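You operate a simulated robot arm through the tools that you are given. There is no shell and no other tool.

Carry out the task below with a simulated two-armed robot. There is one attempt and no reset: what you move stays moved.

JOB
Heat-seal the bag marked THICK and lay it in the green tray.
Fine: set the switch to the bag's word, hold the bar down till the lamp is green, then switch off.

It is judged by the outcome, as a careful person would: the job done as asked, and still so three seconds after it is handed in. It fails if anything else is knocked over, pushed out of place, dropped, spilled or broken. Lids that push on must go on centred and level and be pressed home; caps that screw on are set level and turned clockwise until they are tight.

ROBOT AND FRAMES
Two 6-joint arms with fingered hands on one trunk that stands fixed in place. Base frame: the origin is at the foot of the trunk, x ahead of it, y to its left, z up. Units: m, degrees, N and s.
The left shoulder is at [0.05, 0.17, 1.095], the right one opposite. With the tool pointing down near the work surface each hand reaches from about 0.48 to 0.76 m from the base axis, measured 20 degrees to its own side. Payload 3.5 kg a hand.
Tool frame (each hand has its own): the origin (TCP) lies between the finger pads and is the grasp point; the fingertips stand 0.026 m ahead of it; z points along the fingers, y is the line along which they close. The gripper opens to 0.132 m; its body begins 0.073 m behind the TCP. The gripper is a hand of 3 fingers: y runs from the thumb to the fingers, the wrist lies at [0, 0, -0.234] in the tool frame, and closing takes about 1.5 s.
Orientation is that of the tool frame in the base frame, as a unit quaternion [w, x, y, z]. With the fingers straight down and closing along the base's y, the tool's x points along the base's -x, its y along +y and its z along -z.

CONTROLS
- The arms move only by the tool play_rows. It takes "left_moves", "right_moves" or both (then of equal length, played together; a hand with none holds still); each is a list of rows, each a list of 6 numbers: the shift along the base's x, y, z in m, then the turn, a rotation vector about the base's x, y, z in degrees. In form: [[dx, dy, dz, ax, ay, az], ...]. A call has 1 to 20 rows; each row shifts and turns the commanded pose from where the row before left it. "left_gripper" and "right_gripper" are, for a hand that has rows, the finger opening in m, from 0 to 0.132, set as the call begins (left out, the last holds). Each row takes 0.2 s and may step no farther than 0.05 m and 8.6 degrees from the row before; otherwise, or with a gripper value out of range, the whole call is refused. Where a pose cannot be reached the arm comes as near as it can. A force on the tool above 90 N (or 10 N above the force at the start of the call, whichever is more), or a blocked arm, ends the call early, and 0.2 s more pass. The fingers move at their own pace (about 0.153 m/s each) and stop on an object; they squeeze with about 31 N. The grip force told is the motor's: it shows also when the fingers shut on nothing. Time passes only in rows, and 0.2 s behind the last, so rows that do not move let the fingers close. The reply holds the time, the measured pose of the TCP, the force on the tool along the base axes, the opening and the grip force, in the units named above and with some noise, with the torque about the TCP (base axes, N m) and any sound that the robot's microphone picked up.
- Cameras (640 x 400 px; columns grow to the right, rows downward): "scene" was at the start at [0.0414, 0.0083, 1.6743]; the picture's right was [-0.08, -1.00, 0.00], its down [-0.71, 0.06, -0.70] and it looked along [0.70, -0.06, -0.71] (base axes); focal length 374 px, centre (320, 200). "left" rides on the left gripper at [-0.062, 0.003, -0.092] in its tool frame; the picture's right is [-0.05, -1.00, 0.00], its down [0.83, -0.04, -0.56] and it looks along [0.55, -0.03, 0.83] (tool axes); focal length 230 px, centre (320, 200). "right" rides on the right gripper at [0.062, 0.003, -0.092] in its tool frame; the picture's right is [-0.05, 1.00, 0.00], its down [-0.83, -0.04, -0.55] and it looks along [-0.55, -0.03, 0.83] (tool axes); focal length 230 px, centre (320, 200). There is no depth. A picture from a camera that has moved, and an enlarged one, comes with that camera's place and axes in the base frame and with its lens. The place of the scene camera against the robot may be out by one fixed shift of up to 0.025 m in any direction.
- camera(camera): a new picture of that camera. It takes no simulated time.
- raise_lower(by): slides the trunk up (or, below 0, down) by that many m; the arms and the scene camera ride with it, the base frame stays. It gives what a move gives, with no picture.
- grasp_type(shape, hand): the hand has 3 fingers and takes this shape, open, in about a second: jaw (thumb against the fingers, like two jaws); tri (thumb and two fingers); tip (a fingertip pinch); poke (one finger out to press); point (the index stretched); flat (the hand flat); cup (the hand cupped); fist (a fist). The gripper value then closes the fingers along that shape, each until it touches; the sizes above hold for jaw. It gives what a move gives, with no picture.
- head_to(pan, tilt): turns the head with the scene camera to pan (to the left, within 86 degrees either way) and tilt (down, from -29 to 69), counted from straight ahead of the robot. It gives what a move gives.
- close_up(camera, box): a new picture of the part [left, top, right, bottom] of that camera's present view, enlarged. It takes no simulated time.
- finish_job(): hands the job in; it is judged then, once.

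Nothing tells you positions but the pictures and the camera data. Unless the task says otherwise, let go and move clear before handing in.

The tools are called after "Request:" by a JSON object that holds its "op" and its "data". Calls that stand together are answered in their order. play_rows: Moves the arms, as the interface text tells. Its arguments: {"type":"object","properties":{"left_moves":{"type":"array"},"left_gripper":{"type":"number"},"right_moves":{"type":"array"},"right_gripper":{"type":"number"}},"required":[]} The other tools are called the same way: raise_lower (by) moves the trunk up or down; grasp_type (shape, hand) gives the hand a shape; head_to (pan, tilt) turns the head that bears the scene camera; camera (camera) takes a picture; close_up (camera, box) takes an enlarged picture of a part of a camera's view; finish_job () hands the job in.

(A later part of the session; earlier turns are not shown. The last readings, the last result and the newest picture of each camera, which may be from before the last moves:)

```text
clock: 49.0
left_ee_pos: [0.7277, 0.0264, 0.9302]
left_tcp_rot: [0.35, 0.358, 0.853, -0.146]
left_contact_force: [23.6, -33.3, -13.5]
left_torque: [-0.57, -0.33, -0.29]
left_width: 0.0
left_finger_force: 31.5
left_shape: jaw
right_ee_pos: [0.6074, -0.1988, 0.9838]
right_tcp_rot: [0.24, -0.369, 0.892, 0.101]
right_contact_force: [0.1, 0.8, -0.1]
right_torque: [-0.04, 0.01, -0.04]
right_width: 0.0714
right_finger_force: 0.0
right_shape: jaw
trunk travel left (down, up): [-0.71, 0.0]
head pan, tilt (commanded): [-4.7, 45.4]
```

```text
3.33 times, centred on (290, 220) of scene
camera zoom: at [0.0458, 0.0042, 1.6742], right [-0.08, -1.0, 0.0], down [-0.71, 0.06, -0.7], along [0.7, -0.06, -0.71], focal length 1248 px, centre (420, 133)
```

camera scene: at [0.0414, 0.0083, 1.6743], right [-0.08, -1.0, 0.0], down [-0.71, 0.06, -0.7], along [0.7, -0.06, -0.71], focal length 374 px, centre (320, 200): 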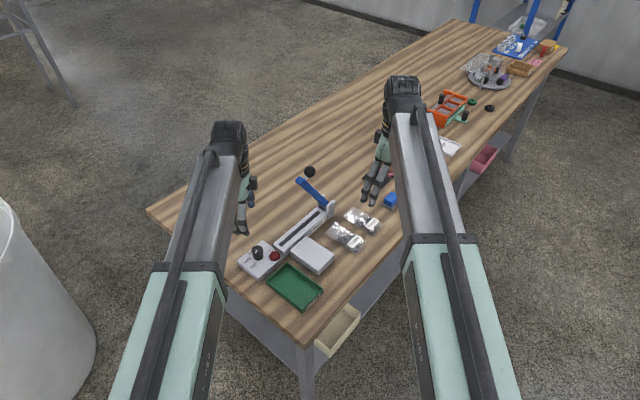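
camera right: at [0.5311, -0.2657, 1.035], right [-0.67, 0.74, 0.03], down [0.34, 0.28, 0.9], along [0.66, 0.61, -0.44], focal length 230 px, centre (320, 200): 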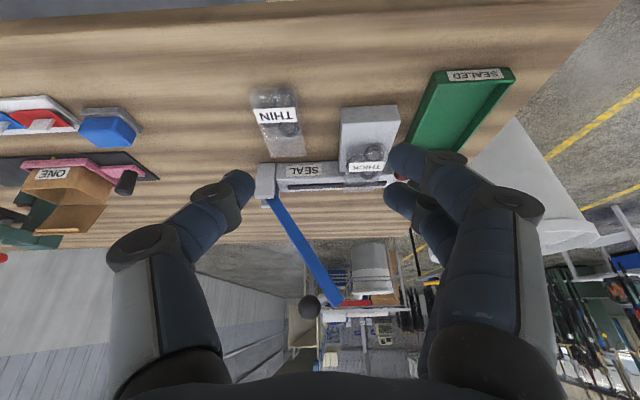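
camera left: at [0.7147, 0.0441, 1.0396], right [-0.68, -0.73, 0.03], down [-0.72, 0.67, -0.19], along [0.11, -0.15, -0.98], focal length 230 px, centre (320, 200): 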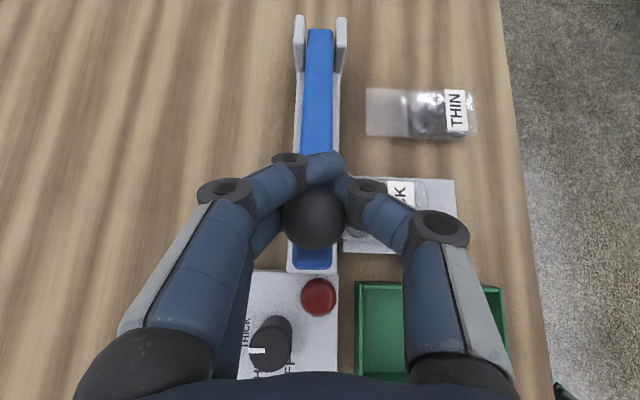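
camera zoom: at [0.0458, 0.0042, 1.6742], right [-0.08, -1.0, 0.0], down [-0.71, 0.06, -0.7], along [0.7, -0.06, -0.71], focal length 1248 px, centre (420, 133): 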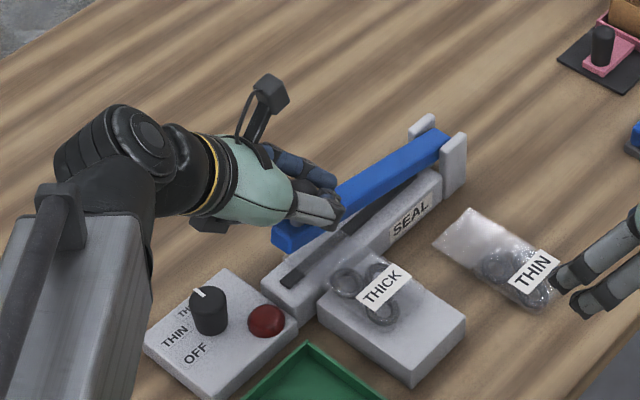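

The bar is nearly down. The side force shows I'm pulling a little too far sideways, so I'll correct that and continue mostly downward.

Request:
{"op": "play_rows", "data": {"left_moves": [[0.002, -0.002, -0.01, 0, 0, 0], [0.0, 0.0, -0.012, 0, 0, 0], [-0.001, 0.001, -0.01, 0, 0, 0]]}}

Request:
{"op": "camera", "data": {"camera": "left"}}

Request:
{"op": "close_up", "data": {"camera": "scene", "box": [230, 160, 350, 280]}}

```text
clock: 49.8
left_ee_pos: [0.7263, 0.0313, 0.8996]
left_tcp_rot: [0.352, 0.355, 0.854, -0.144]
left_contact_force: [3.3, -7.4, 0.6]
left_torque: [-0.08, -0.15, 0.01]
left_width: 0.0005
left_finger_force: 31.1
left_shape: jaw
right_ee_pos: [0.605, -0.1976, 0.9838]
right_tcp_rot: [0.242, -0.37, 0.892, 0.101]
right_contact_force: [-0.5, -1.1, 0.4]
right_torque: [-0.01, -0.01, 0.0]
right_width: 0.0712
right_finger_force: 0.0
right_shape: jaw
trunk travel left (down, up): [-0.71, 0.0]
head pan, tilt (commanded): [-4.7, 45.4]
```

```text
taken
camera left: at [0.7128, 0.0489, 1.0093], right [-0.68, -0.73, 0.03], down [-0.72, 0.66, -0.19], along [0.12, -0.15, -0.98], focal length 230 px, centre (320, 200)
```

left: 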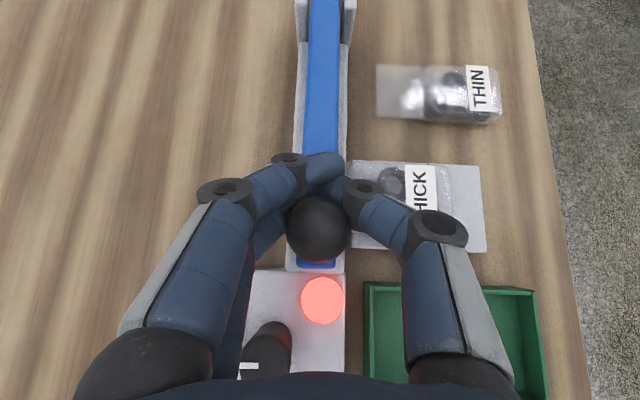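

```text
3.33 times, centred on (290, 220) of scene
camera zoom: at [0.0416, 0.0076, 1.6744], right [-0.08, -1.0, 0.0], down [-0.71, 0.06, -0.7], along [0.7, -0.06, -0.71], focal length 1248 px, centre (420, 133)
```

zoom: 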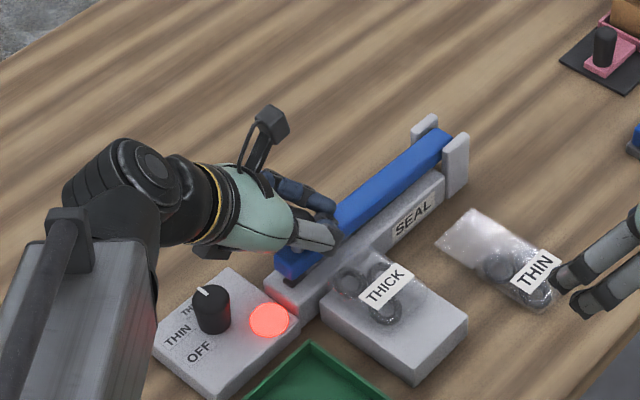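

The lamp has lit red, so the bar is down and heating. I'll press slightly and hold, checking the lamp.

Request:
{"op": "play_rows", "data": {"left_moves": [[0, 0, -0.003, 0, 0, 0], [0, 0, -0.001, 0, 0, 0], [0, 0, 0, 0, 0, 0]]}}

Request:
{"op": "camera", "data": {"camera": "left"}}

```text
clock: 50.6
left_ee_pos: [0.7257, 0.0302, 0.896]
left_tcp_rot: [0.351, 0.356, 0.854, -0.146]
left_contact_force: [3.2, -1.9, 2.2]
left_torque: [-0.04, -0.15, 0.01]
left_width: 0.0005
left_finger_force: 31.1
left_shape: jaw
right_ee_pos: [0.6054, -0.196, 0.9847]
right_tcp_rot: [0.242, -0.37, 0.892, 0.099]
right_contact_force: [-0.4, 0.0, 0.1]
right_torque: [0.04, 0.0, 0.04]
right_width: 0.0716
right_finger_force: 0.1
right_shape: jaw
trunk travel left (down, up): [-0.71, 0.0]
head pan, tilt (commanded): [-4.7, 45.4]
```

```text
taken
camera left: at [0.7127, 0.0489, 1.0045], right [-0.68, -0.73, 0.03], down [-0.72, 0.66, -0.19], along [0.12, -0.15, -0.98], focal length 230 px, centre (320, 200)
```

left: 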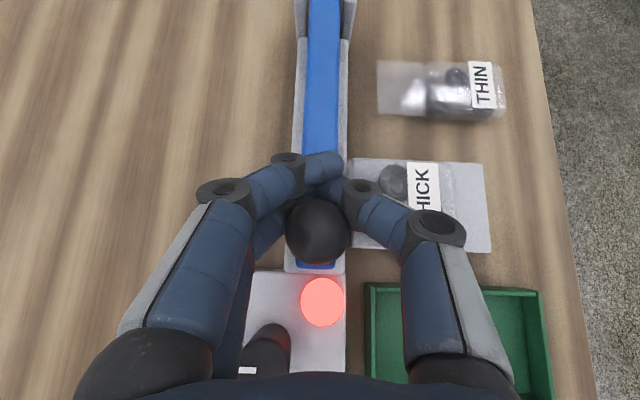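

Request:
{"op": "play_rows", "data": {"left_moves": [[0, 0, -0.002, 0, 0, 0], [0, 0, -0.001, 0, 0, 0]]}}

Request:
{"op": "close_up", "data": {"camera": "left", "box": [230, 220, 390, 330]}}

```text
clock: 51.2
left_ee_pos: [0.7263, 0.0301, 0.8925]
left_tcp_rot: [0.352, 0.354, 0.854, -0.144]
left_contact_force: [4.7, 1.5, 2.5]
left_torque: [-0.01, -0.14, 0.02]
left_width: 0.0
left_finger_force: 30.8
left_shape: jaw
right_ee_pos: [0.6049, -0.1966, 0.9859]
right_tcp_rot: [0.242, -0.369, 0.892, 0.099]
right_contact_force: [-0.1, -0.2, 0.1]
right_torque: [-0.01, -0.03, 0.02]
right_width: 0.0715
right_finger_force: 0.0
right_shape: jaw
trunk travel left (down, up): [-0.71, 0.0]
head pan, tilt (commanded): [-4.7, 45.4]
```

```text
3.64 times, centred on (310, 275) of left
camera zoom: at [0.7127, 0.0488, 1.0017], right [-0.68, -0.73, 0.03], down [-0.72, 0.66, -0.19], along [0.12, -0.15, -0.98], focal length 837 px, centre (356, -73)
```

zoom: 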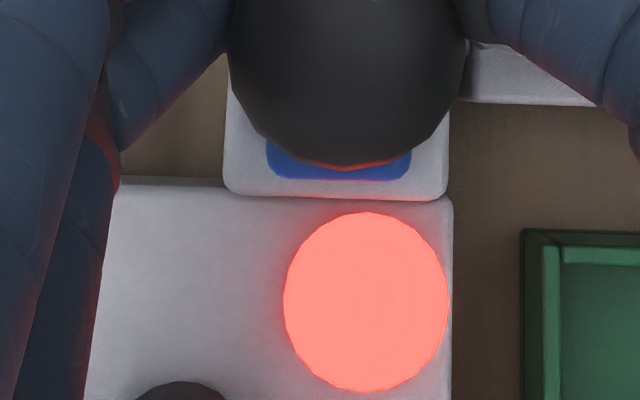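

Request:
{"op": "play_rows", "data": {"left_moves": [[0, 0, 0, 0, 0, 0], [0, 0, 0, 0, 0, 0], [0, 0, 0, 0, 0, 0]]}}

Request:
{"op": "camera", "data": {"camera": "left"}}

```text
clock: 52.0
left_ee_pos: [0.7246, 0.0305, 0.8925]
left_tcp_rot: [0.351, 0.355, 0.854, -0.145]
left_contact_force: [4.3, 2.3, 3.0]
left_torque: [0.05, -0.12, 0.0]
left_width: 0.0
left_finger_force: 30.4
left_shape: jaw
right_ee_pos: [0.6038, -0.1962, 0.9856]
right_tcp_rot: [0.241, -0.369, 0.892, 0.099]
right_contact_force: [0.1, -0.2, 0.5]
right_torque: [-0.01, 0.02, 0.01]
right_width: 0.0714
right_finger_force: 0.2
right_shape: jaw
trunk travel left (down, up): [-0.71, 0.0]
head pan, tilt (commanded): [-4.7, 45.4]
```

```text
taken
camera left: at [0.7127, 0.0487, 1.0017], right [-0.68, -0.73, 0.03], down [-0.72, 0.66, -0.19], along [0.12, -0.15, -0.98], focal length 230 px, centre (320, 200)
```

left: 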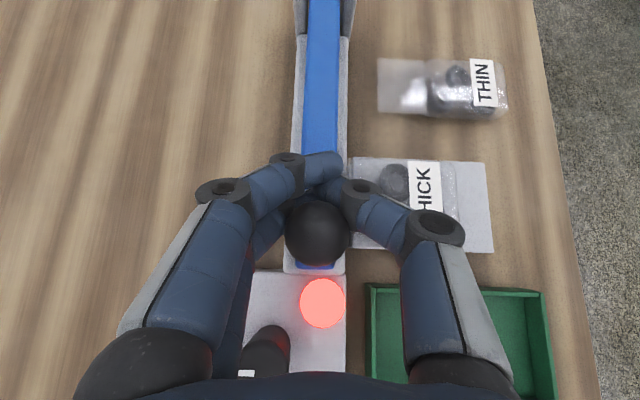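

Request:
{"op": "play_rows", "data": {"left_moves": [[0, 0, 0, 0, 0, 0], [0, 0, 0, 0, 0, 0], [0, 0, 0, 0, 0, 0]]}}

Request:
{"op": "camera", "data": {"camera": "left"}}

```text
clock: 52.8
left_ee_pos: [0.7261, 0.0283, 0.8923]
left_tcp_rot: [0.351, 0.356, 0.854, -0.145]
left_contact_force: [4.0, 2.2, 2.2]
left_torque: [0.02, -0.11, -0.02]
left_width: 0.0002
left_finger_force: 31.4
left_shape: jaw
right_ee_pos: [0.6055, -0.1969, 0.9858]
right_tcp_rot: [0.242, -0.369, 0.892, 0.099]
right_contact_force: [-0.8, 0.2, 0.2]
right_torque: [-0.02, -0.03, 0.0]
right_width: 0.0712
right_finger_force: 0.2
right_shape: jaw
trunk travel left (down, up): [-0.71, 0.0]
head pan, tilt (commanded): [-4.7, 45.4]
```

```text
taken
camera left: at [0.7127, 0.0487, 1.0017], right [-0.68, -0.73, 0.03], down [-0.72, 0.66, -0.19], along [0.12, -0.15, -0.98], focal length 230 px, centre (320, 200)
```

left: 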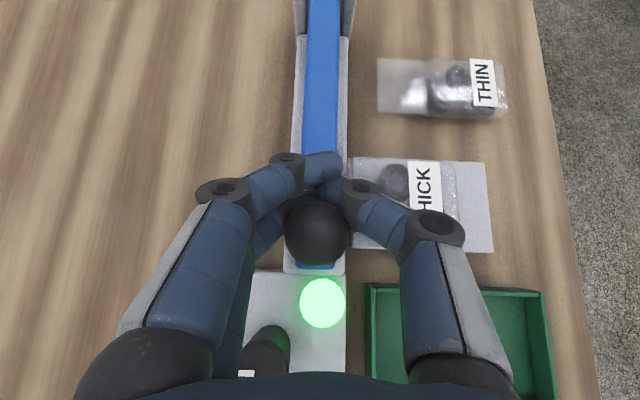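

The lamp is green. I'll raise the bar back up along the same arc.

Request:
{"op": "play_rows", "data": {"left_moves": [[0, 0, 0.007, 0, 0, 0], [0.001, -0.001, 0.01, 0, 0, 0], [0, 0, 0.012, 0, 0, 0], [-0.002, 0.002, 0.01, 0, 0, 0], [0.0054, -0.0054, 0.0141, 0, 0, 0], [0.0062, -0.0062, 0.0135, 0, 0, 0], [0.0069, -0.0069, 0.0126, 0, 0, 0]]}}

Request:
{"op": "camera", "data": {"camera": "left"}}

Request:
{"op": "close_up", "data": {"camera": "scene", "box": [230, 140, 370, 280]}}

```text
clock: 54.4
left_ee_pos: [0.7453, 0.0083, 0.9681]
left_tcp_rot: [0.348, 0.356, 0.855, -0.146]
left_contact_force: [25.6, -32.8, -31.8]
left_torque: [-0.08, -0.06, 0.25]
left_width: 0.0
left_finger_force: 30.8
left_shape: jaw
right_ee_pos: [0.6071, -0.1997, 0.9822]
right_tcp_rot: [0.24, -0.369, 0.892, 0.102]
right_contact_force: [0.4, -0.8, -0.6]
right_torque: [0.03, 0.03, 0.02]
right_width: 0.0713
right_finger_force: 0.1
right_shape: jaw
trunk travel left (down, up): [-0.71, 0.0]
head pan, tilt (commanded): [-4.7, 45.4]
```

```text
taken
camera left: at [0.7334, 0.027, 1.0776], right [-0.68, -0.73, 0.04], down [-0.72, 0.67, -0.18], along [0.11, -0.15, -0.98], focal length 230 px, centre (320, 200)
```

left: 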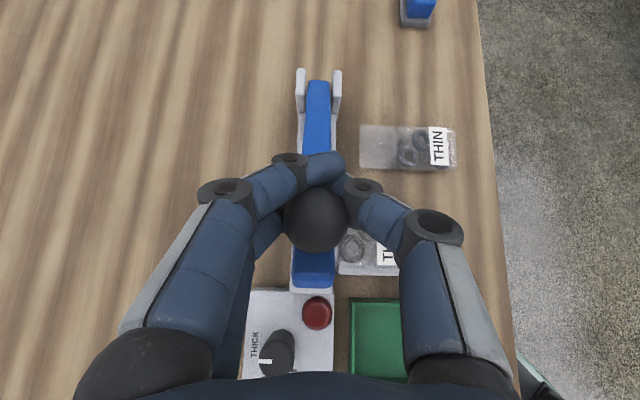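

```text
2.86 times, centred on (300, 210) of scene
camera zoom: at [0.048, 0.0042, 1.674], right [-0.08, -1.0, 0.0], down [-0.71, 0.06, -0.7], along [0.7, -0.06, -0.72], focal length 1069 px, centre (377, 171)
```

zoom: 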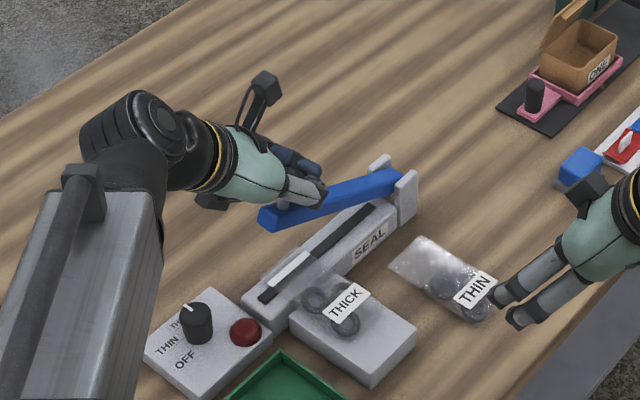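

The seal shows as a white line across the bag. I'll keep raising the bar, easing the sideways pull.

Request:
{"op": "play_rows", "data": {"left_moves": [[0.0127, -0.0127, 0.006, 0, 0, 0], [0.0113, -0.0113, 0.009, 0, 0, 0], [0.0095, -0.0095, 0.0095, 0, 0, 0], [0.0095, -0.0095, 0.0086, 0, 0, 0]]}}

Request:
{"op": "camera", "data": {"camera": "left"}}

Request:
{"op": "close_up", "data": {"camera": "scene", "box": [230, 140, 370, 280]}}

```text
clock: 55.4
left_ee_pos: [0.7849, -0.0297, 1.0067]
left_tcp_rot: [0.352, 0.356, 0.854, -0.145]
left_contact_force: [-3.0, -2.2, 1.9]
left_torque: [0.04, 0.01, 0.03]
left_width: 0.0
left_finger_force: 30.4
left_shape: jaw
right_ee_pos: [0.6038, -0.1965, 0.9864]
right_tcp_rot: [0.242, -0.37, 0.892, 0.099]
right_contact_force: [-0.3, 0.2, -0.1]
right_torque: [0.01, 0.03, -0.01]
right_width: 0.0714
right_finger_force: 0.1
right_shape: jaw
trunk travel left (down, up): [-0.71, 0.0]
head pan, tilt (commanded): [-4.7, 45.4]
```

```text
taken
camera left: at [0.7726, -0.0116, 1.1159], right [-0.68, -0.73, 0.03], down [-0.72, 0.66, -0.19], along [0.12, -0.15, -0.98], focal length 230 px, centre (320, 200)
```

left: 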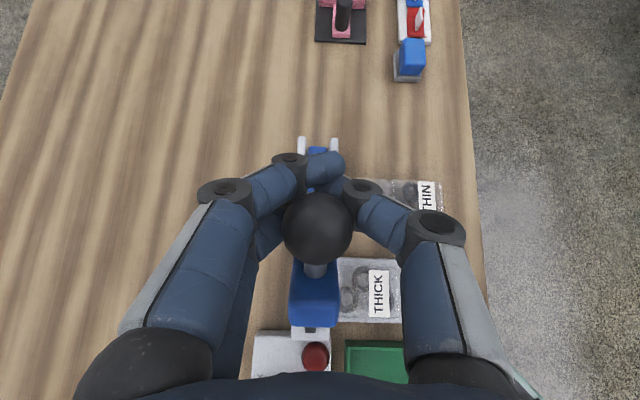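

```text
2.86 times, centred on (300, 210) of scene
camera zoom: at [0.0407, 0.0078, 1.6744], right [-0.08, -1.0, 0.0], down [-0.71, 0.06, -0.7], along [0.7, -0.06, -0.71], focal length 1069 px, centre (377, 171)
```

zoom: 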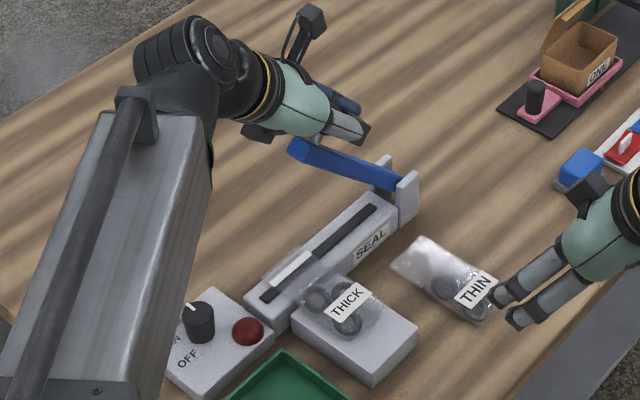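

Request:
{"op": "play_rows", "data": {"left_moves": [[0.0065, -0.0065, 0.008, 0, 0, 0], [0.0065, -0.0065, 0.008, 0, 0, 0]]}}

Request:
{"op": "play_rows", "data": {"left_moves": [[0, 0, 0, 0, 0, 0], [0, 0, 0, 0, 0, 0], [0, 0, 0, 0, 0, 0], [0, 0, 0, 0, 0, 0]], "left_gripper": 0.08}}

Request:
{"op": "camera", "data": {"camera": "left"}}

Request:
{"op": "close_up", "data": {"camera": "scene", "box": [230, 140, 370, 280]}}

```text
clock: 56.0
left_ee_pos: [0.8007, -0.0441, 1.0193]
left_tcp_rot: [0.35, 0.355, 0.855, -0.145]
left_contact_force: [1.8, -7.6, -13.0]
left_torque: [0.03, -0.08, 0.06]
left_width: 0.0
left_finger_force: 30.9
left_shape: jaw
right_ee_pos: [0.6065, -0.1976, 0.9847]
right_tcp_rot: [0.242, -0.368, 0.892, 0.101]
right_contact_force: [0.3, -0.3, -0.1]
right_torque: [-0.02, 0.02, 0.04]
right_width: 0.0714
right_finger_force: 0.0
right_shape: jaw
trunk travel left (down, up): [-0.71, 0.0]
head pan, tilt (commanded): [-4.7, 45.4]
```

```text
clock: 57.0
left_ee_pos: [0.7987, -0.0436, 1.0207]
left_tcp_rot: [0.352, 0.355, 0.854, -0.145]
left_contact_force: [0.1, 0.4, 0.3]
left_torque: [-0.02, 0.0, 0.03]
left_width: 0.0797
left_finger_force: 0.1
left_shape: jaw
right_ee_pos: [0.6047, -0.1953, 0.9851]
right_tcp_rot: [0.242, -0.37, 0.892, 0.099]
right_contact_force: [0.3, -0.1, 0.1]
right_torque: [-0.01, 0.02, 0.01]
right_width: 0.0711
right_finger_force: 0.1
right_shape: jaw
trunk travel left (down, up): [-0.71, 0.0]
head pan, tilt (commanded): [-4.7, 45.4]
```

```text
taken
camera left: at [0.7864, -0.0248, 1.1304], right [-0.68, -0.73, 0.03], down [-0.72, 0.66, -0.19], along [0.12, -0.15, -0.98], focal length 230 px, centre (320, 200)
```

left: 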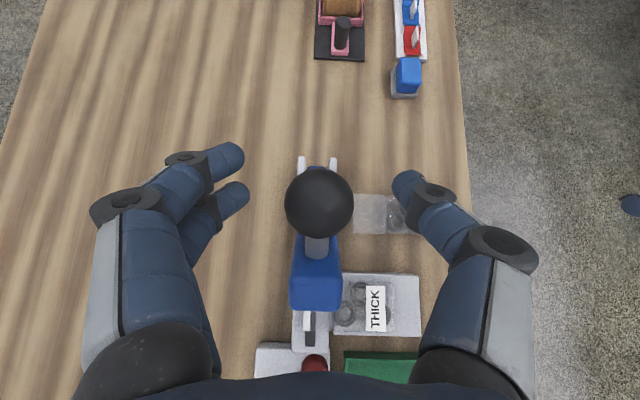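

```text
2.86 times, centred on (300, 210) of scene
camera zoom: at [0.0416, 0.0081, 1.6743], right [-0.08, -1.0, 0.0], down [-0.71, 0.06, -0.7], along [0.7, -0.06, -0.71], focal length 1069 px, centre (377, 171)
```

zoom: 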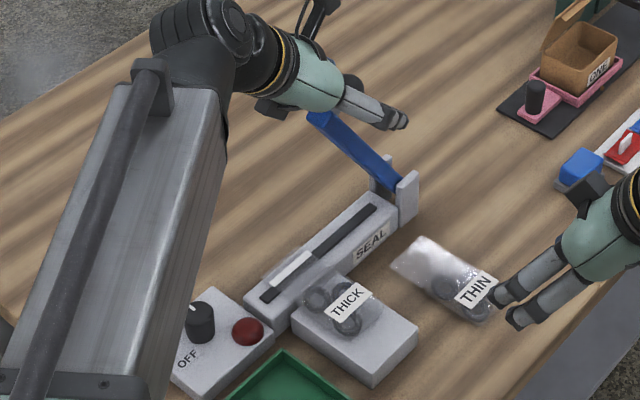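

The bar is open again and staying up. I'll withdraw the left hand and go back over the knob to switch off, which is 120° counter-clockwise in two strokes.

Request:
{"op": "play_rows", "data": {"left_moves": [[-0.0132, 0.0133, 0.0189, 0, 0, 0], [-0.0132, 0.0133, 0.0189, 0, 0, 0], [-0.0133, 0.0134, 0.0189, 0, 0, 0], [-0.0132, 0.0198, 0, 5.3, 5.3, 0], [-0.0132, 0.0198, 0, 5.3, 5.3, 0], [-0.0132, 0.0198, 0, 5.3, 5.3, 0], [-0.0132, 0.0198, 0, 5.3, 5.3, 0], [-0.0131, 0.0198, 0, 5.3, 5.3, 0], [-0.0131, 0.0198, 0, 5.3, 5.3, 0], [0, 0, -0.012, 0, 0, -8.33], [0, 0, -0.012, 0, 0, -8.33], [0, 0, -0.012, 0, 0, -8.33], [0, 0, -0.012, 0, 0, -8.33], [0, 0, -0.012, 0, 0, -8.33], [0, 0, -0.012, 0, 0, -8.33], [0, 0, -0.012, 0, 0, -8.33], [0, 0, -0.012, 0, 0, -8.33], [0, 0, -0.012, 0, 0, -8.33]], "left_gripper": 0.08}}

Request:
{"op": "camera", "data": {"camera": "left"}}

Request:
{"op": "close_up", "data": {"camera": "left", "box": [250, 60, 410, 180]}}

Request:
{"op": "close_up", "data": {"camera": "scene", "box": [230, 140, 370, 280]}}

```text
clock: 60.8
left_ee_pos: [0.6819, 0.1148, 0.9691]
left_tcp_rot: [-0.001, 0.867, 0.498, 0.001]
left_contact_force: [0.1, 0.2, 0.6]
left_torque: [0.01, -0.03, 0.01]
left_width: 0.0797
left_finger_force: 0.1
left_shape: jaw
right_ee_pos: [0.6034, -0.197, 0.985]
right_tcp_rot: [0.242, -0.369, 0.892, 0.099]
right_contact_force: [0.1, 0.6, 0.0]
right_torque: [0.02, -0.02, 0.01]
right_width: 0.0712
right_finger_force: 0.0
right_shape: jaw
trunk travel left (down, up): [-0.71, 0.0]
head pan, tilt (commanded): [-4.7, 45.4]
```

```text
taken
camera left: at [0.6524, 0.0609, 1.0621], right [-0.89, 0.46, 0.0], down [0.38, 0.74, 0.56], along [0.26, 0.5, -0.83], focal length 230 px, centre (320, 200)
```

left: 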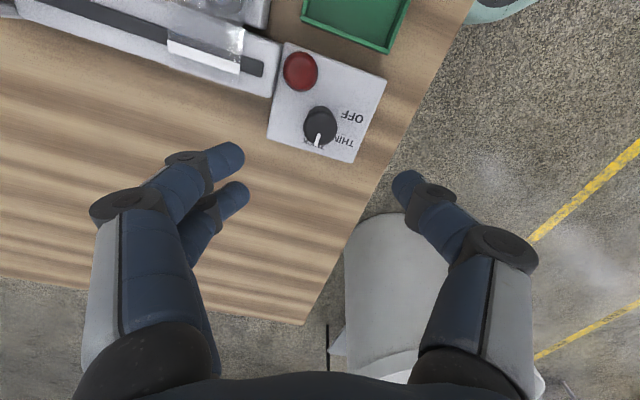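

```text
3.33 times, centred on (330, 120) of left
camera zoom: at [0.6524, 0.0609, 1.0621], right [-0.89, 0.46, 0.0], down [0.38, 0.74, 0.56], along [0.26, 0.5, -0.83], focal length 767 px, centre (287, 467)
```

zoom: 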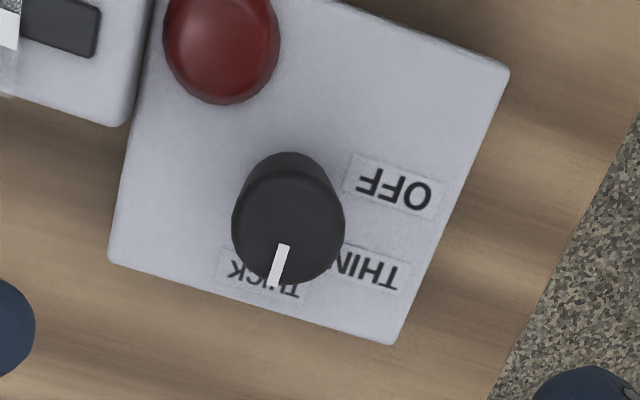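

```text
2.86 times, centred on (300, 210) of scene
camera zoom: at [0.0415, 0.0083, 1.6743], right [-0.08, -1.0, 0.0], down [-0.71, 0.06, -0.7], along [0.7, -0.06, -0.71], focal length 1069 px, centre (377, 171)
```

zoom: 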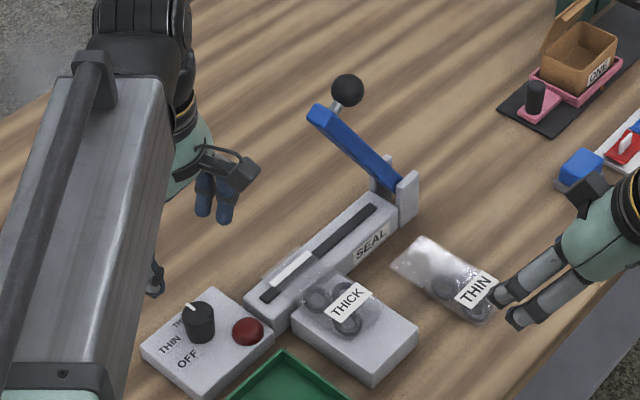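

The hand is centred over the knob, which still points to THICK. I'll go down, grip, and turn it 60° counter-clockwise.

Request:
{"op": "play_rows", "data": {"left_moves": [[-0.0005, 0, -0.025, 0, 0, 0], [-0.0005, 0, -0.025, 0, 0, 0], [0, 0, -0.025, 0, 0, 0], [0, 0, -0.025, 0, 0, 0], [0, 0, -0.016, 0, 0, 0]], "left_gripper": 0.065}}

Request:
{"op": "play_rows", "data": {"left_moves": [[0, 0, 0, 0, 0, 0], [0, 0, 0, 0, 0, 0], [0, 0, 0, 0, 0, 0], [0, 0, 0, 0, 0, 0], [0, 0, 0, 0, 0, 0]], "left_gripper": 0.02}}

Request:
{"op": "play_rows", "data": {"left_moves": [[0, 0, 0, 0, 0, 7.5], [0, 0, 0, 0, 0, 7.5], [0, 0, 0, 0, 0, 7.5], [0, 0, 0, 0, 0, 7.5], [0, 0, 0, 0, 0, 7.5], [0, 0, 0, 0, 0, 7.5], [0, 0, 0, 0, 0, 7.5], [0, 0, 0, 0, 0, 7.5]]}}

Request:
{"op": "camera", "data": {"camera": "left"}}

```text
clock: 62.0
left_ee_pos: [0.6797, 0.1144, 0.8525]
left_tcp_rot: [-0.001, 0.867, 0.498, 0.001]
left_contact_force: [-0.4, 0.5, 0.3]
left_torque: [-0.01, 0.0, 0.02]
left_width: 0.0658
left_finger_force: 0.0
left_shape: jaw
right_ee_pos: [0.6055, -0.1968, 0.9864]
right_tcp_rot: [0.241, -0.369, 0.892, 0.099]
right_contact_force: [0.1, -0.5, -1.3]
right_torque: [-0.02, -0.02, -0.03]
right_width: 0.0712
right_finger_force: 0.0
right_shape: jaw
trunk travel left (down, up): [-0.71, 0.0]
head pan, tilt (commanded): [-4.7, 45.4]
```

```text
clock: 63.2
left_ee_pos: [0.6789, 0.1155, 0.8516]
left_tcp_rot: [0.0, 0.867, 0.498, 0.002]
left_contact_force: [-0.9, -0.4, -5.2]
left_torque: [-0.02, -0.03, -0.02]
left_width: 0.0186
left_finger_force: 31.3
left_shape: jaw
right_ee_pos: [0.6048, -0.1977, 0.9857]
right_tcp_rot: [0.241, -0.37, 0.892, 0.099]
right_contact_force: [-1.0, 0.5, 0.1]
right_torque: [0.0, 0.01, -0.02]
right_width: 0.0713
right_finger_force: 0.1
right_shape: jaw
trunk travel left (down, up): [-0.71, 0.0]
head pan, tilt (commanded): [-4.7, 45.4]
```

```text
clock: 65.0
left_ee_pos: [0.681, 0.1134, 0.8513]
left_tcp_rot: [-0.002, 0.499, 0.866, 0.001]
left_contact_force: [0.1, -5.5, -15.3]
left_torque: [-0.06, 0.01, -0.06]
left_width: 0.0184
left_finger_force: 30.6
left_shape: jaw
right_ee_pos: [0.6052, -0.1982, 0.9847]
right_tcp_rot: [0.242, -0.369, 0.892, 0.1]
right_contact_force: [-0.3, 0.3, 0.4]
right_torque: [0.0, 0.0, 0.02]
right_width: 0.0715
right_finger_force: 0.1
right_shape: jaw
trunk travel left (down, up): [-0.71, 0.0]
head pan, tilt (commanded): [-4.7, 45.4]
```

```text
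taken
camera left: at [0.7139, 0.0636, 0.9451], right [-0.84, -0.54, 0.0], down [-0.45, 0.7, 0.56], along [-0.3, 0.47, -0.83], focal length 230 px, centre (320, 200)
```

left: 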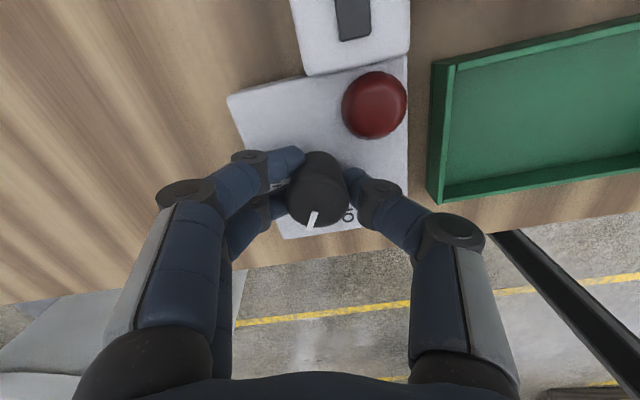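

The knob is at THIN. I'll open, re-grip and make the second stroke to OFF.

Request:
{"op": "play_rows", "data": {"left_moves": [[0, 0, 0, 0, 0, 0], [0, 0, 0, 0, 0, 0], [0, 0, 0, 0, 0, 0]], "left_gripper": 0.065}}

Request:
{"op": "play_rows", "data": {"left_moves": [[0, 0, 0, 0, 0, -7.5], [0, 0, 0, 0, 0, -7.5], [0, 0, 0, 0, 0, -7.5], [0, 0, 0, 0, 0, -7.5], [0, 0, 0, 0, 0, -7.5], [0, 0, 0, 0, 0, -7.5], [0, 0, 0, 0, 0, -7.5], [0, 0, 0, 0, 0, -7.5]]}}

Request:
{"op": "play_rows", "data": {"left_moves": [[0, 0, 0, 0, 0, 0], [0, 0, 0, 0, 0, 0], [0, 0, 0, 0, 0, 0], [0, 0, 0, 0, 0, 0], [0, 0, 0, 0, 0, 0]], "left_gripper": 0.02}}

Request:
{"op": "play_rows", "data": {"left_moves": [[0, 0, 0, 0, 0, 7.5], [0, 0, 0, 0, 0, 7.5], [0, 0, 0, 0, 0, 7.5], [0, 0, 0, 0, 0, 7.5], [0, 0, 0, 0, 0, 7.5], [0, 0, 0, 0, 0, 7.5], [0, 0, 0, 0, 0, 7.5], [0, 0, 0, 0, 0, 7.5]]}}

Request:
{"op": "play_rows", "data": {"left_moves": [[0, 0, 0, 0, 0, 0], [0, 0, 0, 0, 0, 0], [0, 0, 0, 0, 0, 0]], "left_gripper": 0.065}}

Request:
{"op": "close_up", "data": {"camera": "left", "box": [220, 50, 420, 250]}}

```text
clock: 65.8
left_ee_pos: [0.6795, 0.1149, 0.8545]
left_tcp_rot: [-0.001, 0.501, 0.866, 0.001]
left_contact_force: [0.6, 0.5, 0.4]
left_torque: [-0.01, 0.01, 0.01]
left_width: 0.0639
left_finger_force: 0.0
left_shape: jaw
right_ee_pos: [0.6045, -0.1962, 0.9862]
right_tcp_rot: [0.242, -0.37, 0.892, 0.1]
right_contact_force: [0.0, -0.2, -0.5]
right_torque: [0.0, 0.03, -0.02]
right_width: 0.0713
right_finger_force: 0.0
right_shape: jaw
trunk travel left (down, up): [-0.71, 0.0]
head pan, tilt (commanded): [-4.7, 45.4]
```

```text
clock: 67.6
left_ee_pos: [0.6788, 0.1144, 0.8539]
left_tcp_rot: [-0.001, 0.867, 0.498, 0.001]
left_contact_force: [-0.5, -1.2, -0.1]
left_torque: [-0.02, -0.04, 0.01]
left_width: 0.0645
left_finger_force: 0.0
left_shape: jaw
right_ee_pos: [0.604, -0.1963, 0.9855]
right_tcp_rot: [0.242, -0.37, 0.892, 0.1]
right_contact_force: [-0.2, -0.4, 0.0]
right_torque: [-0.02, 0.0, 0.02]
right_width: 0.0715
right_finger_force: 0.1
right_shape: jaw
trunk travel left (down, up): [-0.71, 0.0]
head pan, tilt (commanded): [-4.7, 45.4]
```

```text
clock: 68.8
left_ee_pos: [0.679, 0.1135, 0.8542]
left_tcp_rot: [-0.001, 0.867, 0.499, 0.001]
left_contact_force: [-3.1, -1.7, -4.6]
left_torque: [-0.06, 0.06, 0.0]
left_width: 0.0194
left_finger_force: 30.9
left_shape: jaw
right_ee_pos: [0.6052, -0.1977, 0.9861]
right_tcp_rot: [0.242, -0.369, 0.892, 0.1]
right_contact_force: [-0.1, 0.5, -0.7]
right_torque: [0.03, 0.02, 0.01]
right_width: 0.0714
right_finger_force: 0.1
right_shape: jaw
trunk travel left (down, up): [-0.71, 0.0]
head pan, tilt (commanded): [-4.7, 45.4]
```

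```text
clock: 70.6
left_ee_pos: [0.68, 0.1135, 0.8539]
left_tcp_rot: [-0.001, 0.5, 0.866, 0.001]
left_contact_force: [8.8, -9.1, -5.2]
left_torque: [-0.14, -0.16, -0.05]
left_width: 0.0191
left_finger_force: 31.1
left_shape: jaw
right_ee_pos: [0.6054, -0.1975, 0.9855]
right_tcp_rot: [0.242, -0.37, 0.891, 0.1]
right_contact_force: [0.1, 0.4, -0.5]
right_torque: [-0.02, -0.01, -0.05]
right_width: 0.0714
right_finger_force: 0.0
right_shape: jaw
trunk travel left (down, up): [-0.71, 0.0]
head pan, tilt (commanded): [-4.7, 45.4]
```

```text
clock: 71.4
left_ee_pos: [0.6791, 0.1142, 0.8552]
left_tcp_rot: [-0.002, 0.5, 0.866, 0.0]
left_contact_force: [0.8, -0.5, 0.1]
left_torque: [0.03, 0.03, 0.01]
left_width: 0.0644
left_finger_force: 0.1
left_shape: jaw
right_ee_pos: [0.6046, -0.1958, 0.9857]
right_tcp_rot: [0.241, -0.37, 0.892, 0.1]
right_contact_force: [-0.1, -0.1, -0.5]
right_torque: [-0.01, 0.0, 0.01]
right_width: 0.0711
right_finger_force: 0.0
right_shape: jaw
trunk travel left (down, up): [-0.71, 0.0]
head pan, tilt (commanded): [-4.7, 45.4]
```

```text
2.00 times, centred on (320, 150) of left
camera zoom: at [0.7125, 0.0643, 0.9463], right [-0.84, -0.54, 0.0], down [-0.45, 0.7, 0.56], along [-0.3, 0.47, -0.83], focal length 460 px, centre (320, 300)
```

zoom: 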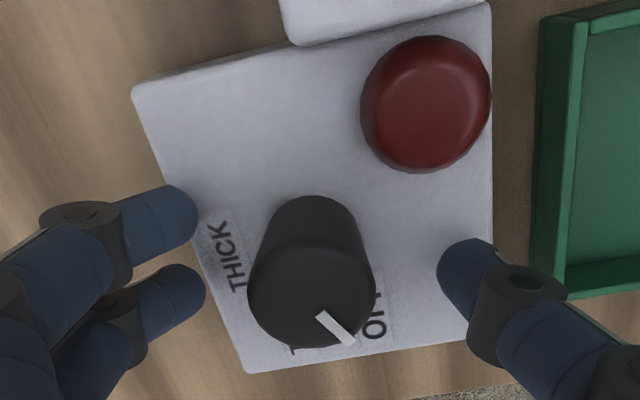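

The knob is back at OFF and the lamp is dark. I'll lift the left hand well away and bring the right hand back over the sealed bag.

Request:
{"op": "play_rows", "data": {"left_moves": [[0, 0, 0.03, 0, 0, 0], [0, 0, 0.03, 0, 0, 0], [0, 0, 0.03, 0, 0, 0], [0, 0.02, 0.03, 0, 0, 0], [-0.01, 0.04, 0.03, 0, 0, 0], [-0.02, 0.04, 0.02, 0, 0, 0], [-0.02, 0.04, 0, 0, 0, 0]]}}

Request:
{"op": "play_rows", "data": {"right_moves": [[0.01, 0.03, 0, 0, 0, 0], [0.01, 0.03, 0, 0, 0, 0], [0.01, 0.03, -0.01, 0, 0, 0], [0.01, 0.03, -0.01, 0, 0, 0], [0.01, 0.02, -0.015, 0, 0, 0]], "right_gripper": 0.075}}

Request:
{"op": "camera", "data": {"camera": "right"}}

Request:
{"op": "close_up", "data": {"camera": "scene", "box": [230, 190, 350, 310]}}

```text
refused: row 5 steps farther than a row can; nothing moved
```

```text
clock: 72.6
left_ee_pos: [0.68, 0.1144, 0.853]
left_tcp_rot: [-0.002, 0.501, 0.865, 0.001]
left_contact_force: [-0.2, 0.1, -0.1]
left_torque: [-0.01, -0.01, 0.0]
left_width: 0.0645
left_finger_force: 0.1
left_shape: jaw
right_ee_pos: [0.6551, -0.0581, 0.9491]
right_tcp_rot: [0.241, -0.369, 0.892, 0.099]
right_contact_force: [-0.5, 0.3, -0.5]
right_torque: [0.02, 0.01, -0.01]
right_width: 0.0744
right_finger_force: 0.0
right_shape: jaw
trunk travel left (down, up): [-0.71, 0.0]
head pan, tilt (commanded): [-4.7, 45.4]
```

```text
taken
camera right: at [0.5823, -0.1258, 0.9985], right [-0.67, 0.74, 0.03], down [0.34, 0.28, 0.9], along [0.66, 0.61, -0.44], focal length 230 px, centre (320, 200)
```

right: 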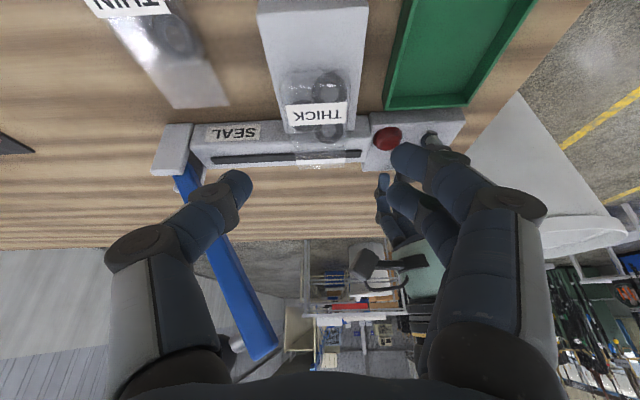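

```text
3.33 times, centred on (290, 250) of scene
camera zoom: at [0.0417, 0.0084, 1.6743], right [-0.08, -1.0, 0.0], down [-0.71, 0.06, -0.7], along [0.7, -0.06, -0.71], focal length 1248 px, centre (420, 33)
```

zoom: 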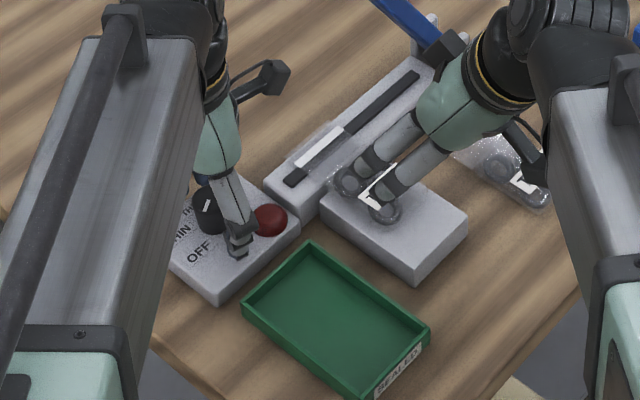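

The left-hand call was refused because one row was slightly too long, so that hand hasn't moved. I'll lift it away now with shorter steps.

Request:
{"op": "play_rows", "data": {"left_moves": [[0, 0, 0.025, 0, 0, 0], [0, 0, 0.03, 0, 0, 0], [0, 0.01, 0.03, 0, 0, 0], [0, 0.02, 0.03, 0, 0, 0], [-0.01, 0.035, 0.02, 0, 0, 0], [-0.02, 0.035, 0.02, 0, 0, 0], [-0.02, 0.035, 0.02, 0, 0, 0]]}}

Request:
{"op": "close_up", "data": {"camera": "right", "box": [240, 60, 400, 180]}}

Request:
{"op": "close_up", "data": {"camera": "scene", "box": [230, 190, 350, 310]}}

```text
clock: 74.2
left_ee_pos: [0.6279, 0.2494, 1.0278]
left_tcp_rot: [-0.002, 0.501, 0.865, 0.001]
left_contact_force: [0.3, 0.1, 0.0]
left_torque: [-0.02, -0.03, -0.03]
left_width: 0.0642
left_finger_force: 0.0
left_shape: jaw
right_ee_pos: [0.6541, -0.0576, 0.9495]
right_tcp_rot: [0.242, -0.369, 0.892, 0.099]
right_contact_force: [0.2, 0.2, -0.1]
right_torque: [0.0, -0.02, 0.01]
right_width: 0.0744
right_finger_force: 0.1
right_shape: jaw
trunk travel left (down, up): [-0.71, 0.0]
head pan, tilt (commanded): [-4.7, 45.4]
```

```text
3.33 times, centred on (320, 120) of right
camera zoom: at [0.5816, -0.1259, 0.999], right [-0.67, 0.74, 0.02], down [0.34, 0.28, 0.9], along [0.66, 0.61, -0.44], focal length 767 px, centre (320, 467)
```

zoom: 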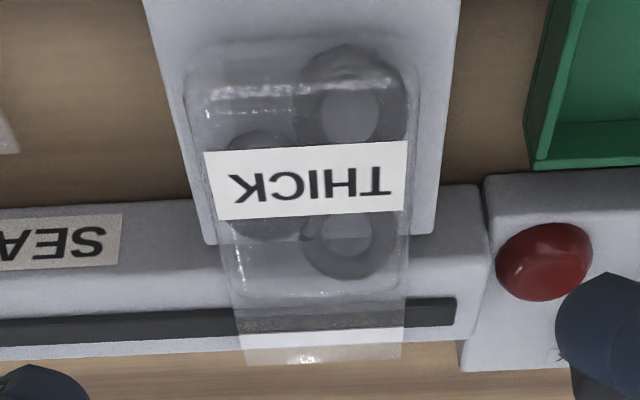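

```text
3.33 times, centred on (290, 250) of scene
camera zoom: at [0.0411, 0.0088, 1.6743], right [-0.08, -1.0, 0.0], down [-0.71, 0.06, -0.7], along [0.7, -0.06, -0.71], focal length 1248 px, centre (420, 33)
```

zoom: 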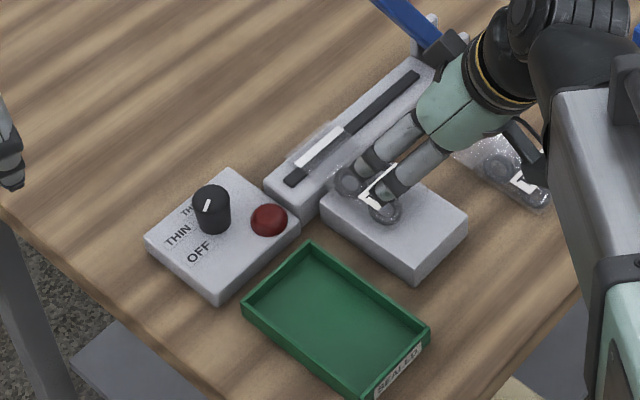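

The left hand is clear and the bag lies where I left it, about 3 mm toward the thumb side. I'll go down along the tool axis to straddle it again.

Request:
{"op": "play_rows", "data": {"right_moves": [[0.0085, 0.0078, -0.0223, 0, 0, 0], [0.0085, 0.0078, -0.0223, 0, 0, 0], [0.0085, 0.0078, -0.0223, 0, 0, 0], [0.0042, 0.0039, -0.011, 0, 0, 0], [0.0042, 0.0039, -0.01, 0, 0, 0]], "right_gripper": 0.074}}

Request:
{"op": "camera", "data": {"camera": "right"}}

```text
clock: 75.4
left_ee_pos: [0.6282, 0.2491, 1.0275]
left_tcp_rot: [-0.001, 0.502, 0.865, 0.0]
left_contact_force: [0.0, 0.0, 0.3]
left_torque: [-0.02, -0.03, 0.02]
left_width: 0.064
left_finger_force: 0.0
left_shape: jaw
right_ee_pos: [0.6873, -0.0272, 0.8621]
right_tcp_rot: [0.241, -0.369, 0.892, 0.099]
right_contact_force: [0.1, -0.3, 0.0]
right_torque: [-0.03, 0.01, -0.05]
right_width: 0.0742
right_finger_force: 0.0
right_shape: jaw
trunk travel left (down, up): [-0.71, 0.0]
head pan, tilt (commanded): [-4.7, 45.4]
```

```text
taken
camera right: at [0.615, -0.0957, 0.9122], right [-0.67, 0.74, 0.03], down [0.34, 0.28, 0.9], along [0.66, 0.61, -0.44], focal length 230 px, centre (320, 200)
```

right: 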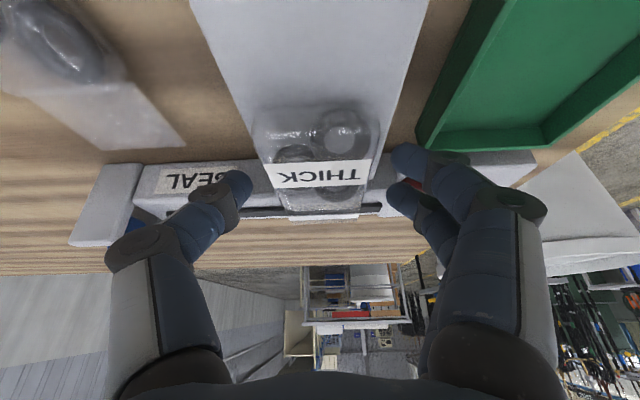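

The bag is centred between thumb and fingers. I'll lower 2 mm and close.

Request:
{"op": "play_rows", "data": {"right_moves": [[0, 0, -0.002, 0, 0, 0], [0, 0, 0, 0, 0, 0], [0, 0, 0, 0, 0, 0], [0, 0, 0, 0, 0, 0], [0, 0, 0, 0, 0, 0], [0, 0, 0, 0, 0, 0]], "right_gripper": 0.03}}

Request:
{"op": "play_rows", "data": {"right_moves": [[0, 0, 0.01, 0, 0, 0], [0, 0, 0.015, 0, 0, 0], [0, 0, 0.02, 0, 0, 0]]}}

Request:
{"op": "camera", "data": {"camera": "right"}}

Request:
{"op": "close_up", "data": {"camera": "scene", "box": [230, 190, 350, 310]}}

```text
clock: 76.8
left_ee_pos: [0.6279, 0.2496, 1.0287]
left_tcp_rot: [0.0, 0.502, 0.865, 0.002]
left_contact_force: [-0.2, 0.4, 0.7]
left_torque: [-0.06, -0.02, -0.01]
left_width: 0.0642
left_finger_force: 0.0
left_shape: jaw
right_ee_pos: [0.6873, -0.0274, 0.8607]
right_tcp_rot: [0.242, -0.369, 0.892, 0.099]
right_contact_force: [2.6, -0.2, 7.8]
right_torque: [0.1, -0.05, -0.03]
right_width: 0.0497
right_finger_force: 31.0
right_shape: jaw
trunk travel left (down, up): [-0.71, 0.0]
head pan, tilt (commanded): [-4.7, 45.4]
```

```text
clock: 77.6
left_ee_pos: [0.6284, 0.2474, 1.0283]
left_tcp_rot: [-0.002, 0.501, 0.865, 0.001]
left_contact_force: [-0.5, -0.5, 0.6]
left_torque: [-0.02, 0.04, -0.02]
left_width: 0.0644
left_finger_force: 0.0
left_shape: jaw
right_ee_pos: [0.6879, -0.0279, 0.9053]
right_tcp_rot: [0.242, -0.369, 0.892, 0.1]
right_contact_force: [-0.6, -0.1, 0.3]
right_torque: [-0.02, -0.01, 0.0]
right_width: 0.0497
right_finger_force: 30.8
right_shape: jaw
trunk travel left (down, up): [-0.71, 0.0]
head pan, tilt (commanded): [-4.7, 45.4]
```

```text
taken
camera right: at [0.6148, -0.0964, 0.9544], right [-0.67, 0.74, 0.03], down [0.34, 0.28, 0.9], along [0.66, 0.61, -0.44], focal length 230 px, centre (320, 200)
```

right: 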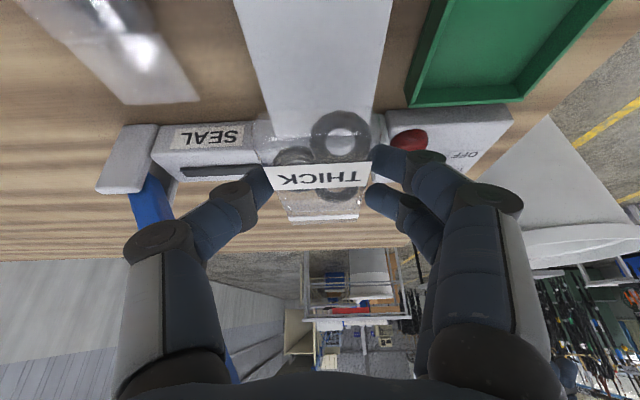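

```text
3.33 times, centred on (290, 250) of scene
camera zoom: at [0.0412, 0.0083, 1.6743], right [-0.08, -1.0, 0.0], down [-0.71, 0.06, -0.7], along [0.7, -0.06, -0.71], focal length 1248 px, centre (420, 33)
```

zoom: 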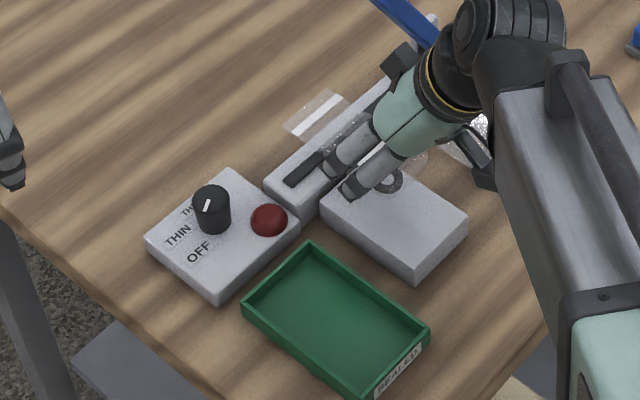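

The bag is lifted with the seal intact. I'll carry it over the tray, keeping it above the knob's height.

Request:
{"op": "play_rows", "data": {"right_moves": [[0, 0, 0.01, 0, 0, 0], [-0.021, 0.0042, 0, 0, 0, 0], [-0.021, 0.0042, 0, 0, 0, 0], [-0.021, 0.0042, 0, 0, 0, 0], [-0.021, 0.0042, 0, 0, 0, 0], [-0.0209, 0.0042, 0, 0, 0, 0], [-0.0208, 0.0043, 0, 0, 0, 0]]}}

Request:
{"op": "camera", "data": {"camera": "right"}}

Request:
{"op": "close_up", "data": {"camera": "scene", "box": [230, 200, 350, 320]}}

```text
clock: 79.2
left_ee_pos: [0.6283, 0.2491, 1.028]
left_tcp_rot: [-0.001, 0.501, 0.865, 0.001]
left_contact_force: [-0.2, 0.0, 0.4]
left_torque: [-0.01, -0.01, -0.02]
left_width: 0.0642
left_finger_force: 0.0
left_shape: jaw
right_ee_pos: [0.5619, -0.0022, 0.9149]
right_tcp_rot: [0.242, -0.369, 0.892, 0.099]
right_contact_force: [0.0, 1.0, -0.5]
right_torque: [0.0, 0.0, -0.03]
right_width: 0.0496
right_finger_force: 30.7
right_shape: jaw
trunk travel left (down, up): [-0.71, 0.0]
head pan, tilt (commanded): [-4.7, 45.4]
```

```text
taken
camera right: at [0.4897, -0.069, 0.9642], right [-0.67, 0.74, 0.03], down [0.34, 0.28, 0.9], along [0.66, 0.61, -0.44], focal length 230 px, centre (320, 200)
```

right: 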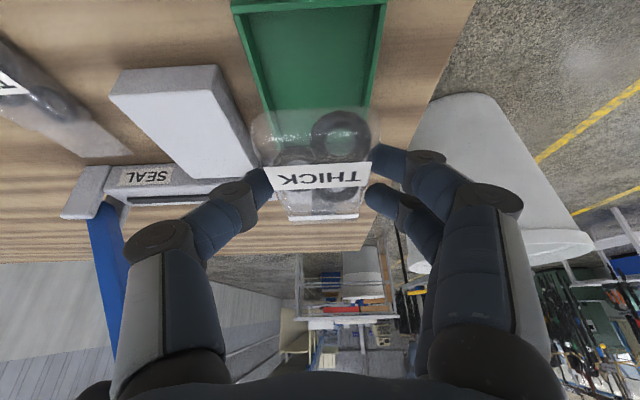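

```text
3.33 times, centred on (290, 260) of scene
camera zoom: at [0.0412, 0.0084, 1.6743], right [-0.08, -1.0, 0.0], down [-0.71, 0.06, -0.7], along [0.7, -0.06, -0.71], focal length 1248 px, centre (420, 0)
```

zoom: 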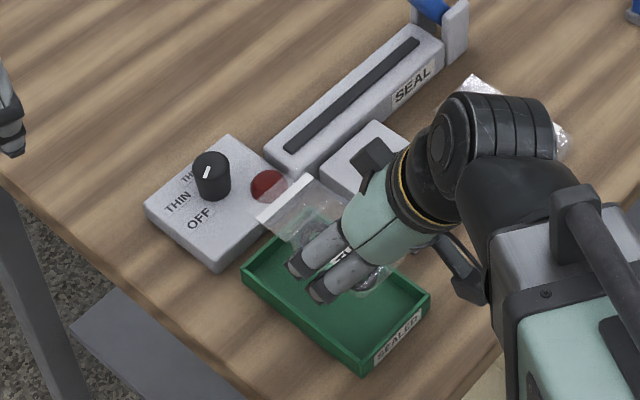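

The bag is over the tray and lined up with it. I'll lower until the fingertips are just above the rim.

Request:
{"op": "play_rows", "data": {"right_moves": [[0.0014, 0.0014, -0.015, 0, 0, 0], [0, 0, -0.015, 0, 0, 0], [0, 0, -0.015, 0, 0, 0], [0, 0, -0.01, 0, 0, 0]]}}

Request:
{"op": "camera", "data": {"camera": "right"}}

Request:
{"op": "close_up", "data": {"camera": "scene", "box": [250, 230, 340, 320]}}

```text
clock: 80.2
left_ee_pos: [0.6279, 0.2495, 1.027]
left_tcp_rot: [-0.001, 0.502, 0.865, 0.001]
left_contact_force: [-0.3, -0.6, -0.3]
left_torque: [-0.04, -0.03, -0.02]
left_width: 0.0645
left_finger_force: 0.1
left_shape: jaw
right_ee_pos: [0.5652, -0.0017, 0.8599]
right_tcp_rot: [0.242, -0.369, 0.892, 0.099]
right_contact_force: [-0.1, 0.4, -0.3]
right_torque: [-0.01, 0.03, -0.03]
right_width: 0.0498
right_finger_force: 30.9
right_shape: jaw
trunk travel left (down, up): [-0.71, 0.0]
head pan, tilt (commanded): [-4.7, 45.4]
```

```text
taken
camera right: at [0.4914, -0.0687, 0.9096], right [-0.67, 0.74, 0.03], down [0.34, 0.28, 0.9], along [0.66, 0.61, -0.44], focal length 230 px, centre (320, 200)
```

right: 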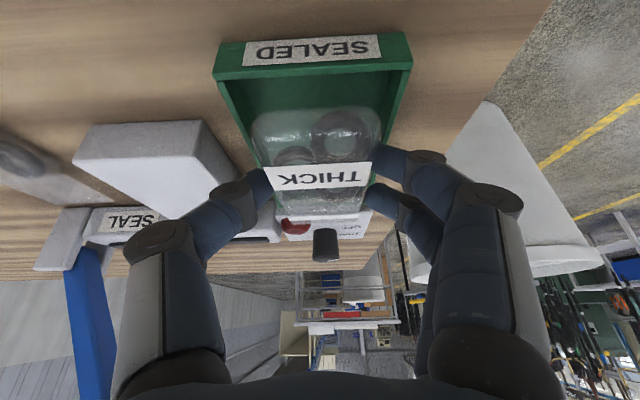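

```text
4.44 times, centred on (295, 275) of scene
camera zoom: at [0.0415, 0.0083, 1.6743], right [-0.08, -1.0, 0.0], down [-0.71, 0.06, -0.7], along [0.7, -0.06, -0.71], focal length 1663 px, centre (431, -133)
```

zoom: 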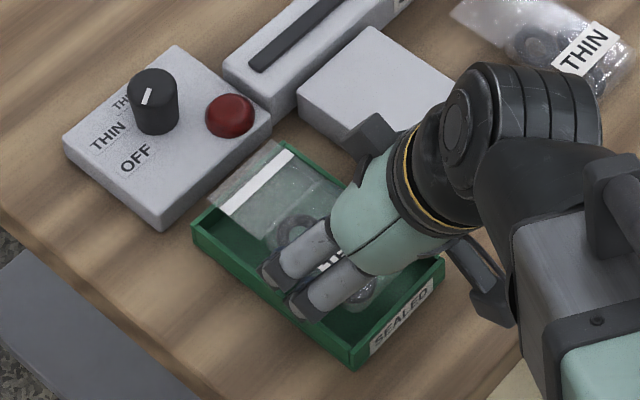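

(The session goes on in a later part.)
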